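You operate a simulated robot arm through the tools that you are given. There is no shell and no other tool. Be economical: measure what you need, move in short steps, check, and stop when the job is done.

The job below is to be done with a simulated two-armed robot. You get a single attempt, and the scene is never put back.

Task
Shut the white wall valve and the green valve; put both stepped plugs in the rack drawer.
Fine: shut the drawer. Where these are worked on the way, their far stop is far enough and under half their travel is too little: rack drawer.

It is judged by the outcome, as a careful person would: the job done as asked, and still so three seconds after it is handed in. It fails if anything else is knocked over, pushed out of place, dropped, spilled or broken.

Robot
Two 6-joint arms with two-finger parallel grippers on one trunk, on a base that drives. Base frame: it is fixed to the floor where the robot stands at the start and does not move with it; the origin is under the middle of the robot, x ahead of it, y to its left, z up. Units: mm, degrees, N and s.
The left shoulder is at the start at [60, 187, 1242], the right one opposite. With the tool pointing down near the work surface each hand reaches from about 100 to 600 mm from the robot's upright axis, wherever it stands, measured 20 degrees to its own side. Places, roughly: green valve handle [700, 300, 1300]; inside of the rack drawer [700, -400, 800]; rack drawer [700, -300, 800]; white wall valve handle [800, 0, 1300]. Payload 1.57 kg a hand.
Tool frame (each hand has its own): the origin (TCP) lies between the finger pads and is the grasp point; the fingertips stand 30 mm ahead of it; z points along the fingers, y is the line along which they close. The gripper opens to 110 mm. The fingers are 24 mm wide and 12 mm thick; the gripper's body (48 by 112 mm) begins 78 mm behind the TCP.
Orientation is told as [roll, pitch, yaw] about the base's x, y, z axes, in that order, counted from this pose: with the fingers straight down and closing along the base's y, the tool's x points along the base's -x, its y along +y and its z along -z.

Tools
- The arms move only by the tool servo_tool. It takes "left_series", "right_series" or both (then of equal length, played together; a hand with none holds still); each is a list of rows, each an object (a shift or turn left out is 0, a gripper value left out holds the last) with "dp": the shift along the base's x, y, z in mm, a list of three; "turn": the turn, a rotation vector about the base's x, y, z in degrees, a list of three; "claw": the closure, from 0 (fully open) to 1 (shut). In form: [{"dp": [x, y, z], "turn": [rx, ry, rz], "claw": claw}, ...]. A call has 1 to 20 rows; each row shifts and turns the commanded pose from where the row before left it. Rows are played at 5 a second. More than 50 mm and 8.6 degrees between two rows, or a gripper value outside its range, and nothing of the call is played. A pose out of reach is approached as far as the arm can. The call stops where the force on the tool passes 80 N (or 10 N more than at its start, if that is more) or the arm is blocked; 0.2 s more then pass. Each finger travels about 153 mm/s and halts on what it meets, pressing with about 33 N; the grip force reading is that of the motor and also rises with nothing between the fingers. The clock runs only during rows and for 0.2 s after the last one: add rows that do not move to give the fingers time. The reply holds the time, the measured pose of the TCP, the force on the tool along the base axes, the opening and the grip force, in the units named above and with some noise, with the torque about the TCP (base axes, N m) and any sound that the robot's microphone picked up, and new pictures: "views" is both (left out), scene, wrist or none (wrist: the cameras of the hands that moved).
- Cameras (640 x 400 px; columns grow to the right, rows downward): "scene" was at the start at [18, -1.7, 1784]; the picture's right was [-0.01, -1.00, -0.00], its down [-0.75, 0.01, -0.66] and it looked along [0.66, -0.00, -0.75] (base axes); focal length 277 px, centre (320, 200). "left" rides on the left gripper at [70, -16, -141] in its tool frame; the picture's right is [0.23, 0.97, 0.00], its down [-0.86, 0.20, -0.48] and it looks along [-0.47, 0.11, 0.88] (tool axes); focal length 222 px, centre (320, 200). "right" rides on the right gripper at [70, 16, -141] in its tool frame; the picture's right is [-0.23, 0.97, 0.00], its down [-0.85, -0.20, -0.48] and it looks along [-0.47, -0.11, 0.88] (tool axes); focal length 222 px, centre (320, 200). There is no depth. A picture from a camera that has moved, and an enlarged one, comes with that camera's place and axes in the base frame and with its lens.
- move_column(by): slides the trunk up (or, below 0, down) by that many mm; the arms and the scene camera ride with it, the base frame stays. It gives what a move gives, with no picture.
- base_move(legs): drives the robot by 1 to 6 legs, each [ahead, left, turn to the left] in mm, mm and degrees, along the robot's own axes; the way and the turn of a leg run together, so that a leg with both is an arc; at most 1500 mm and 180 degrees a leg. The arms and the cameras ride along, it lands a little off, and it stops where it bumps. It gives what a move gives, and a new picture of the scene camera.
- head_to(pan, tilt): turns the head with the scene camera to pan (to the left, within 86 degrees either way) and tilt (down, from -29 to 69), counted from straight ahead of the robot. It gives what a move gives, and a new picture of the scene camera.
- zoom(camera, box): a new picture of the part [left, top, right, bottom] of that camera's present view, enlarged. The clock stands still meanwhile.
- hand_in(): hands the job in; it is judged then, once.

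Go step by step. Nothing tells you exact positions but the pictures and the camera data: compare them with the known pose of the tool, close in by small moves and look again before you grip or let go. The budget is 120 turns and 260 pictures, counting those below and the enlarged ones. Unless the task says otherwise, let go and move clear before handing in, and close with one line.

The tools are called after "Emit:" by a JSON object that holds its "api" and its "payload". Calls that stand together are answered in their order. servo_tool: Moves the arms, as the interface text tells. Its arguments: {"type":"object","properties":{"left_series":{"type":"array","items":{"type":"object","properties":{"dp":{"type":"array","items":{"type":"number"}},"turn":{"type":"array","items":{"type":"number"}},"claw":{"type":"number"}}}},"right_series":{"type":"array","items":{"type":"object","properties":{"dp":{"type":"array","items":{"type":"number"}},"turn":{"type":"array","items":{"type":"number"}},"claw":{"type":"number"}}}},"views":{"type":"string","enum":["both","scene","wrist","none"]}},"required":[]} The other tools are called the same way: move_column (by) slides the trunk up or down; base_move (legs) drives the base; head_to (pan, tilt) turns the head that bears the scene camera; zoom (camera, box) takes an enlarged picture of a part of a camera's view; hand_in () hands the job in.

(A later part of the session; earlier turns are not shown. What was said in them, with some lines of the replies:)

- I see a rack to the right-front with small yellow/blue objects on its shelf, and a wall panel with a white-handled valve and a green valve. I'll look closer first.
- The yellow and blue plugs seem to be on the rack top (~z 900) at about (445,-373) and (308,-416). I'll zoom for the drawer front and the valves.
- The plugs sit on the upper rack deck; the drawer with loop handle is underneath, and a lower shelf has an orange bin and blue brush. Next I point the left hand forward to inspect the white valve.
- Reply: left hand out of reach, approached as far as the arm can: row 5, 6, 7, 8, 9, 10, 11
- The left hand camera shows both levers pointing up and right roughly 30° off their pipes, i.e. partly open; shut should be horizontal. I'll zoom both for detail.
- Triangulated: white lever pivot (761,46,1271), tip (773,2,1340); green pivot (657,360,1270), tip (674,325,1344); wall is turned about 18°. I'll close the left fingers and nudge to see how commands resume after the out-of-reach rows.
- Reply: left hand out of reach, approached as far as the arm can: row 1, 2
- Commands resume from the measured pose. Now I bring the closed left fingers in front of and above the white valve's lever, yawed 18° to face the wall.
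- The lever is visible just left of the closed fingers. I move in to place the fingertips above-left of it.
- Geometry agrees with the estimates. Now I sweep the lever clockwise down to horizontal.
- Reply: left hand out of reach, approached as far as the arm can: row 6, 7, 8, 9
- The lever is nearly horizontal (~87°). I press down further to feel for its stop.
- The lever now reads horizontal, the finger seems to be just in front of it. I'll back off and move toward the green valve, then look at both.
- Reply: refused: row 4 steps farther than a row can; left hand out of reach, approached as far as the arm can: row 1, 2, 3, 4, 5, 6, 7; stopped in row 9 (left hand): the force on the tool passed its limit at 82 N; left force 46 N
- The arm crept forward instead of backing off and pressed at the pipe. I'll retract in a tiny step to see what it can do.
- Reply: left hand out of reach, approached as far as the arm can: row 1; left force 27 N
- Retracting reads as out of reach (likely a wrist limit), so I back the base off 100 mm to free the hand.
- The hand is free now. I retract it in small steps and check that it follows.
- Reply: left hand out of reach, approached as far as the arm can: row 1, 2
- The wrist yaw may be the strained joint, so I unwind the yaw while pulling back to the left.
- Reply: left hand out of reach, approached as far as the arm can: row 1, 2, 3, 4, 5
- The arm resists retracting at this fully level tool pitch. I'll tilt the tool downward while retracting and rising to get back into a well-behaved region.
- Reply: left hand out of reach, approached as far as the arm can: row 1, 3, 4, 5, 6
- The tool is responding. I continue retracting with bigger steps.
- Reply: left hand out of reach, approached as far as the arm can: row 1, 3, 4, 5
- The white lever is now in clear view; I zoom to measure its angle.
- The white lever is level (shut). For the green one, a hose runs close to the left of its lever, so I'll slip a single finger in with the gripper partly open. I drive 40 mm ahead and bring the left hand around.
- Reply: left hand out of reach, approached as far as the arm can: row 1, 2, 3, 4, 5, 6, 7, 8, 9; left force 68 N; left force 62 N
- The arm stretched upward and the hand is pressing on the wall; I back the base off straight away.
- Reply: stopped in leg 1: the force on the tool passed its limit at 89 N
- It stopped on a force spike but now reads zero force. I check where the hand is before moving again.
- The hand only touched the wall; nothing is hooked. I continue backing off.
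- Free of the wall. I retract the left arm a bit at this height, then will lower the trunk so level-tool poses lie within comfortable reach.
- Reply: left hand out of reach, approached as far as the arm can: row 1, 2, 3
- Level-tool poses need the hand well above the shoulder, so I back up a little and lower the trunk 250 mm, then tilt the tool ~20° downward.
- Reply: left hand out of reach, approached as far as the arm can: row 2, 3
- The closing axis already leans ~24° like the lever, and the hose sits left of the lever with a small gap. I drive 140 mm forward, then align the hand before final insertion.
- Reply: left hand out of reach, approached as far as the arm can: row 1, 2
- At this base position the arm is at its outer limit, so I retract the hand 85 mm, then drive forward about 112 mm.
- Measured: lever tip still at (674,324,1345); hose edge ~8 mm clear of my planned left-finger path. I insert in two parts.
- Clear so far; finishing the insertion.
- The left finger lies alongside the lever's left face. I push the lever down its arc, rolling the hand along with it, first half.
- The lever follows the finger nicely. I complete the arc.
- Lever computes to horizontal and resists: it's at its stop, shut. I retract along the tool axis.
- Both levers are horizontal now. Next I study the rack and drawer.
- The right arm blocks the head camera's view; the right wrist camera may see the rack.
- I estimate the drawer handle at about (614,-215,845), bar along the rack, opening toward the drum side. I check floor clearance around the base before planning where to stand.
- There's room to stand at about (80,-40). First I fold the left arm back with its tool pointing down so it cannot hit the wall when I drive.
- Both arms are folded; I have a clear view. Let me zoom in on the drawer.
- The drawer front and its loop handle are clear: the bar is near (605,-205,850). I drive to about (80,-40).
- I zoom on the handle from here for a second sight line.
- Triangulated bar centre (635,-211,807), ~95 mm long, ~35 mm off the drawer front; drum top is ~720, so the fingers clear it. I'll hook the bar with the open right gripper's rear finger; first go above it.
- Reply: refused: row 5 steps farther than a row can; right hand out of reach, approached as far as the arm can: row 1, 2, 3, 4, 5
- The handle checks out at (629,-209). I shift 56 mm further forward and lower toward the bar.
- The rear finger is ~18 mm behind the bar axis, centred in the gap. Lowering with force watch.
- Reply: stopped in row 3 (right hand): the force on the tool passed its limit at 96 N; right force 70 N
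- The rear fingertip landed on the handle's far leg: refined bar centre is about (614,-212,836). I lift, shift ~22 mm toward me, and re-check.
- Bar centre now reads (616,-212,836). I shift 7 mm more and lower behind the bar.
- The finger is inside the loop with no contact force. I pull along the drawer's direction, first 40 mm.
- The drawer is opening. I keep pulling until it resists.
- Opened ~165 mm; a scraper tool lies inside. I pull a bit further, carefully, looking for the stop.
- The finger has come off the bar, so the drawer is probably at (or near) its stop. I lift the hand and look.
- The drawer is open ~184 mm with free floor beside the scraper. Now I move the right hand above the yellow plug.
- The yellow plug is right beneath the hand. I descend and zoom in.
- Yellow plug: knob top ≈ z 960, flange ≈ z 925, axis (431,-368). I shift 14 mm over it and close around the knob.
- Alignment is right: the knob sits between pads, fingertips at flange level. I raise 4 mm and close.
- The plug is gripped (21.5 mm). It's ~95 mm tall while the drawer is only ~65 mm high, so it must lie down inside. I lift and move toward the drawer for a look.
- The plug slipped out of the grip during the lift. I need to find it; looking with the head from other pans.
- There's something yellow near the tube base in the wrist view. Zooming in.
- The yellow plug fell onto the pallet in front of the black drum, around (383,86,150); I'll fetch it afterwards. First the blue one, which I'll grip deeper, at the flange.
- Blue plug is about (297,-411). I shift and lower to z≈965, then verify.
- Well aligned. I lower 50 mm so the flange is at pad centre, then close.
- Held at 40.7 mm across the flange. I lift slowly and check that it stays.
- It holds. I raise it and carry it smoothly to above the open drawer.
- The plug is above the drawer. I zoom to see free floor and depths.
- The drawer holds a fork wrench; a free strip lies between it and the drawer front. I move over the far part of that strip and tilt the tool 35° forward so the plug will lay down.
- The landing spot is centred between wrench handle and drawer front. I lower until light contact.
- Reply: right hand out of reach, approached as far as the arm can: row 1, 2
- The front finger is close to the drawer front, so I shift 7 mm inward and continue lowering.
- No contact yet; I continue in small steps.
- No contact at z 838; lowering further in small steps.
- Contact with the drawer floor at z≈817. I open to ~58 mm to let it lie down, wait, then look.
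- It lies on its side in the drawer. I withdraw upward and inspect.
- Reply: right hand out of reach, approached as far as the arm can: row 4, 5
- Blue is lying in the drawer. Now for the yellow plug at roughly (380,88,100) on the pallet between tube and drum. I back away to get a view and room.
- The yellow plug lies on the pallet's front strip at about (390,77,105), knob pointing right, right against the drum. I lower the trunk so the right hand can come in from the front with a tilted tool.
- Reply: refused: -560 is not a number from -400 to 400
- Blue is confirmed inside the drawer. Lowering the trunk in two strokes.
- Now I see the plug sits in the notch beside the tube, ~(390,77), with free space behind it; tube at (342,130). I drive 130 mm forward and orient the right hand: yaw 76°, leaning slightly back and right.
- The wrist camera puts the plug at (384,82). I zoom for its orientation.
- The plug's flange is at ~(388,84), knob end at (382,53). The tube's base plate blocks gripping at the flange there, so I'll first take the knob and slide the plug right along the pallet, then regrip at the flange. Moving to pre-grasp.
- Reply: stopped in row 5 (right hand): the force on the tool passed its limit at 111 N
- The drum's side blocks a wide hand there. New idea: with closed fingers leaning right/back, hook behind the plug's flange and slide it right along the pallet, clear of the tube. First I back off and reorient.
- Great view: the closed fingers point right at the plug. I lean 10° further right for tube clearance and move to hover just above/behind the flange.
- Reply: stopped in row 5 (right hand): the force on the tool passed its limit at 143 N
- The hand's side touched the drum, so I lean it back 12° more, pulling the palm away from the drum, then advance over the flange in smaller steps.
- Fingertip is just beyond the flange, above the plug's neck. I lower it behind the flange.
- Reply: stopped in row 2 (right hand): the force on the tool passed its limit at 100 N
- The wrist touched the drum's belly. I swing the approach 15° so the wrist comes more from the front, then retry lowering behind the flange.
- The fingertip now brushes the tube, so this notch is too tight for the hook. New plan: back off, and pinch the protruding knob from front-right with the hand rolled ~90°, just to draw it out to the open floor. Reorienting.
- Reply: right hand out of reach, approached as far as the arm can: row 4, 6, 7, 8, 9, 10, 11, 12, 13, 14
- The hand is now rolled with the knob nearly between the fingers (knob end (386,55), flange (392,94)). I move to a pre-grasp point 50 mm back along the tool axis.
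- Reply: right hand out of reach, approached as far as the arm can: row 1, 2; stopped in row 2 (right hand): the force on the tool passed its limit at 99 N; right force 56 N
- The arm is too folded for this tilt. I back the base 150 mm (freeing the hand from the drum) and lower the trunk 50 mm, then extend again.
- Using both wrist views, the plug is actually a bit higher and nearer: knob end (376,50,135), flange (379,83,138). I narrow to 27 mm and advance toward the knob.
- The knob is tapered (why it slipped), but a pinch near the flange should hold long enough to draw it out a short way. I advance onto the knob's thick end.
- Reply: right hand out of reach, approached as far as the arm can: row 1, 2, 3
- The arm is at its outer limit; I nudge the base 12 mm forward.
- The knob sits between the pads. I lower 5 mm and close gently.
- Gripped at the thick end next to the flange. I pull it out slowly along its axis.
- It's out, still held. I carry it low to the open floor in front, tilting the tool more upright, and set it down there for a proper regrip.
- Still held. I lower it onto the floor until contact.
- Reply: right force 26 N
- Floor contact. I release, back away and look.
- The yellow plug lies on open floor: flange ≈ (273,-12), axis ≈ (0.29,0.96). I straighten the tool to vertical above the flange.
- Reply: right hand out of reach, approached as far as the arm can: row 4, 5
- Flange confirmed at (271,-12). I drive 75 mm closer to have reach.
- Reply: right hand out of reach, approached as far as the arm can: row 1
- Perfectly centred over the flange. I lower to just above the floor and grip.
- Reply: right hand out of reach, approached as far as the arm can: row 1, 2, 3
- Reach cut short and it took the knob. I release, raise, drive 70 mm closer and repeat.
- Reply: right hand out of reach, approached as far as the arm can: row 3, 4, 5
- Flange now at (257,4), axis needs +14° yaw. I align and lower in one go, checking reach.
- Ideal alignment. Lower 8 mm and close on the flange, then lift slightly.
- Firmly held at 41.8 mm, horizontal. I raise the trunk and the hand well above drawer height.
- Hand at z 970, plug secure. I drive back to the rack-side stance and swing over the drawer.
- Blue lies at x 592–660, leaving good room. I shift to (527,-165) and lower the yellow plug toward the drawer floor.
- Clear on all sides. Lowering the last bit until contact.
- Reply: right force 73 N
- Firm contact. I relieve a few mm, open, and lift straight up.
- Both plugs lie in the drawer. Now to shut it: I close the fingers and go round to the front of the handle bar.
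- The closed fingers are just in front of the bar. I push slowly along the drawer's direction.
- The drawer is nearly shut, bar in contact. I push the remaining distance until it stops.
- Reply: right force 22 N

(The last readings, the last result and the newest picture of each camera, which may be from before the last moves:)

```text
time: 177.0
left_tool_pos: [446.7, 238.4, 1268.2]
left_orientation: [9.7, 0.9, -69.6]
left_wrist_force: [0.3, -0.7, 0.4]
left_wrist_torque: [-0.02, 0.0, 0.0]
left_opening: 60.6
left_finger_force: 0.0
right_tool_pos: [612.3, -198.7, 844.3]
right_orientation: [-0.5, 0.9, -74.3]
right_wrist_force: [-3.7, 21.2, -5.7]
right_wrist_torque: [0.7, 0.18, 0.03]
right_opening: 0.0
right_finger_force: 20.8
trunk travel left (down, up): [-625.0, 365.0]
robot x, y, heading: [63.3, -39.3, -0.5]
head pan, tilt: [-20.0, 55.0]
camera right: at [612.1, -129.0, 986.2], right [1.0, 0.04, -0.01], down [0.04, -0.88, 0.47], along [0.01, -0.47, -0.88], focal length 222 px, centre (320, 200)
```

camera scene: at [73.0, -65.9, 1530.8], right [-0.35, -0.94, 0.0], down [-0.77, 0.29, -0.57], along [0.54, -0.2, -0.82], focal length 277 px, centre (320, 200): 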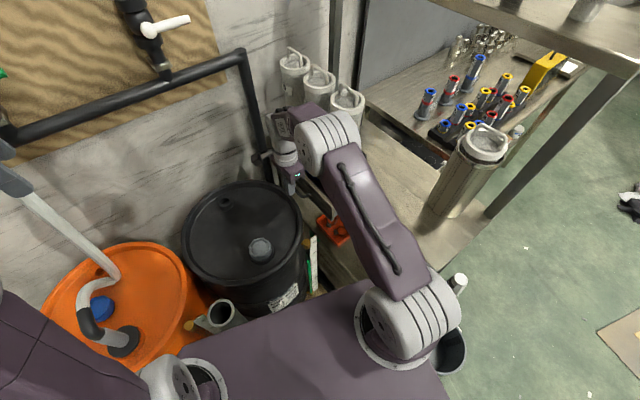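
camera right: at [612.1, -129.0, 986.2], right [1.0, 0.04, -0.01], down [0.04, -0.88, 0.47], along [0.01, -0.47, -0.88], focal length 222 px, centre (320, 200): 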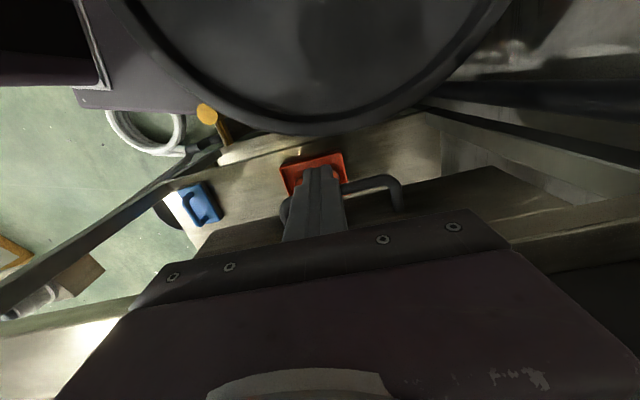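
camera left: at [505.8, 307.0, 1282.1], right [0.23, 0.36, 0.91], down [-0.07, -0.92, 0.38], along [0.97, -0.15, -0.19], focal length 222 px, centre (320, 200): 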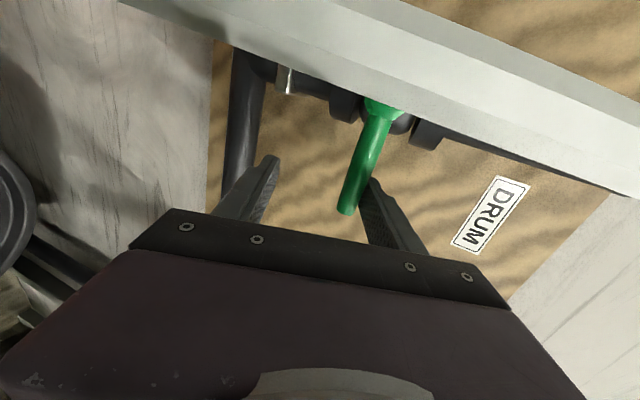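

It met its stop at the expected closed position (21 N). I back the hand off, raise it and take a last look.

Emit:
{"api": "servo_tool", "payload": {"right_series": [{"dp": [-5, 18, 0]}, {"dp": [-10, 35, 0]}, {"dp": [-10, 10, 40]}, {"dp": [-20, 0, 45]}, {"dp": [-20, 0, 45]}, {"dp": [-40, 20, 20]}, {"dp": [-40, 20, 0]}, {}], "views": "both"}}

Emit:
{"api": "base_move", "payload": {"legs": [[-250, 0, 0]]}}

Emit:
{"api": "head_to", "payload": {"pan": -10, "tilt": 38}}

```text
time: 178.8
left_tool_pos: [447.1, 235.5, 1269.0]
left_orientation: [9.7, 1.1, -69.6]
left_wrist_force: [0.5, -0.2, 0.9]
left_wrist_torque: [0.02, 0.01, 0.03]
left_opening: 60.3
left_finger_force: 0.1
right_tool_pos: [469.4, -96.4, 992.3]
right_orientation: [-0.4, 1.0, -74.4]
right_wrist_force: [0.6, -0.9, 0.3]
right_wrist_torque: [0.05, 0.02, 0.01]
right_opening: 0.2
right_finger_force: 21.5
trunk travel left (down, up): [-625.0, 365.0]
robot x, y, heading: [67.8, -38.2, -0.4]
head pan, tilt: [-20.0, 55.0]
camera scene: at [74.3, -66.7, 1530.8], right [-0.35, -0.94, 0.0], down [-0.77, 0.29, -0.57], along [0.54, -0.2, -0.82], focal length 277 px, centre (320, 200)
camera right: at [468.5, -28.2, 1134.3], right [1.0, 0.04, -0.01], down [0.04, -0.88, 0.47], along [0.01, -0.47, -0.88], focal length 222 px, centre (320, 200)
```

scene: 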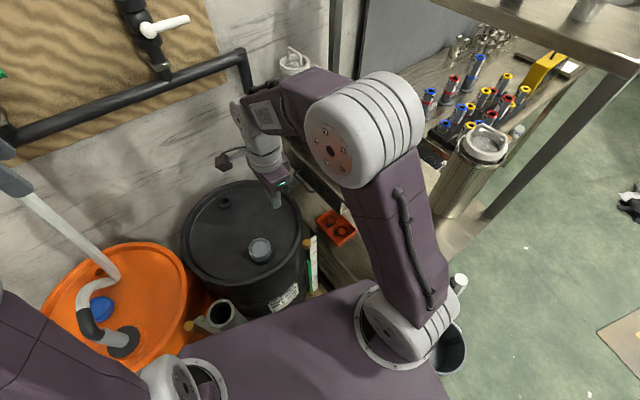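
right: 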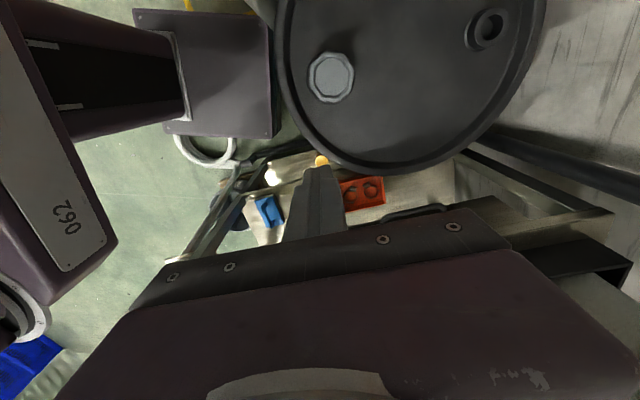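

```text
time: 180.7
left_tool_pos: [194.1, 236.8, 1269.2]
left_orientation: [9.7, 1.0, -69.5]
left_wrist_force: [-0.2, 0.0, -0.7]
left_wrist_torque: [0.0, 0.01, 0.0]
left_opening: 60.6
left_finger_force: 0.1
right_tool_pos: [216.8, -94.3, 993.3]
right_orientation: [-0.4, 0.8, -74.3]
right_wrist_force: [0.4, 0.7, 0.7]
right_wrist_torque: [0.0, 0.01, -0.02]
right_opening: 0.0
right_finger_force: 21.0
trunk travel left (down, up): [-625.0, 365.0]
robot x, y, heading: [-185.5, -39.8, -0.3]
head pan, tilt: [-20.0, 55.0]
camera scene: at [-178.7, -64.1, 1530.8], right [-0.35, -0.94, 0.0], down [-0.77, 0.29, -0.57], along [0.54, -0.2, -0.82], focal length 277 px, centre (320, 200)
```

scene: 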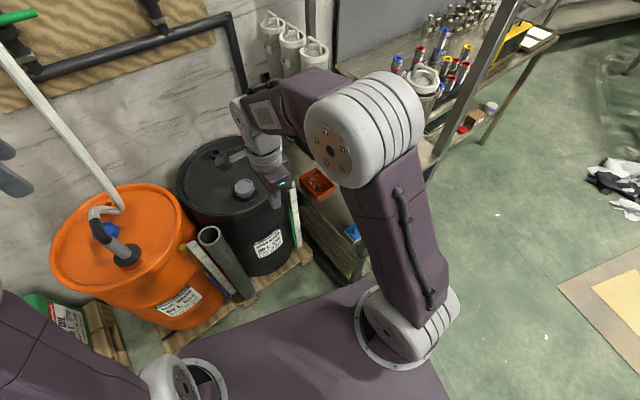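

```text
time: 181.5
left_tool_pos: [193.2, 237.7, 1269.2]
left_orientation: [9.7, 1.1, -69.5]
left_wrist_force: [-0.3, 0.9, -1.5]
left_wrist_torque: [-0.03, -0.01, 0.02]
left_opening: 60.7
left_finger_force: 0.1
right_tool_pos: [216.9, -94.3, 992.6]
right_orientation: [-0.4, 1.0, -74.3]
right_wrist_force: [-0.3, 0.4, -0.4]
right_wrist_torque: [0.02, -0.01, 0.01]
right_opening: 0.0
right_finger_force: 20.6
trunk travel left (down, up): [-625.0, 365.0]
robot x, y, heading: [-183.8, -36.8, -0.7]
head pan, tilt: [-10.0, 38.0]
camera scene: at [-162.0, -54.6, 1554.5], right [-0.18, -0.98, 0.0], down [-0.61, 0.11, -0.79], along [0.77, -0.14, -0.62], focal length 277 px, centre (320, 200)
```

scene: 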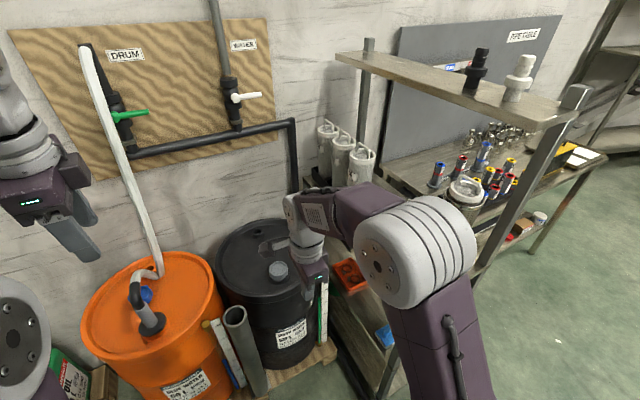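

Both valves read shut and the drawer is closed. There are two other fittings on the upper shelf; I zoom in to be sure they're not the plugs meant.

Emit:
{"api": "zoom", "payload": {"camera": "scene", "box": [430, 30, 570, 120]}}

Emit:
{"api": "zoom", "payload": {"camera": "scene", "box": [80, 30, 300, 160]}}

```text
4.44 times, centred on (500, 75) of scene
camera zoom: at [-162.0, -54.6, 1554.5], right [-0.18, -0.98, 0.0], down [-0.61, 0.11, -0.79], along [0.77, -0.14, -0.62], focal length 1230 px, centre (-480, 756)
```

zoom: 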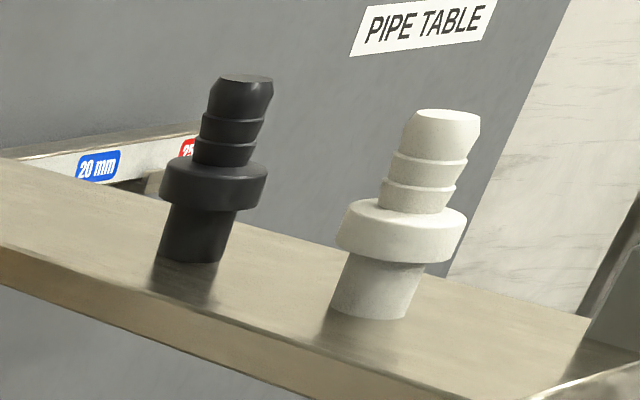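

```text
2.91 times, centred on (190, 95) of scene
camera zoom: at [-162.0, -54.6, 1554.5], right [-0.18, -0.98, 0.0], down [-0.61, 0.11, -0.79], along [0.77, -0.14, -0.62], focal length 805 px, centre (698, 506)
```

zoom: 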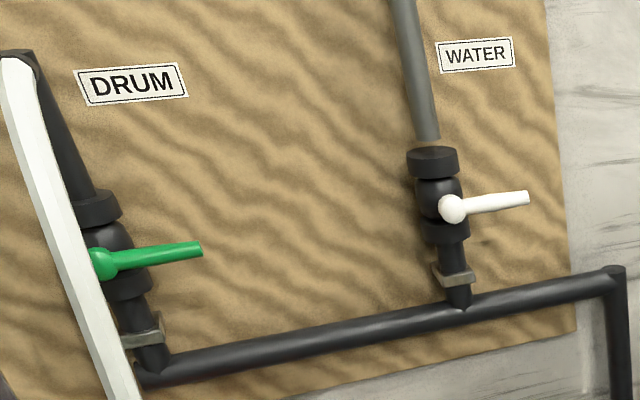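

Those two are ridged hose-barb fittings, while the blue and yellow pieces are the stepped plugs; both levers lie level, parallel to the horizontal pipe. The hands are clear, so I hand in.

Emit:
{"api": "hand_in", "payload": {}}

```text
The job is handed in.
```

I shut both valves, put the blue and yellow stepped plugs in the rack drawer and pushed the drawer shut. The yellow plug slipped from the gripper once and fell onto the drum pallet before I recovered it. The hands also bumped the wall, drum and tube a few times, and I saw nothing shift.
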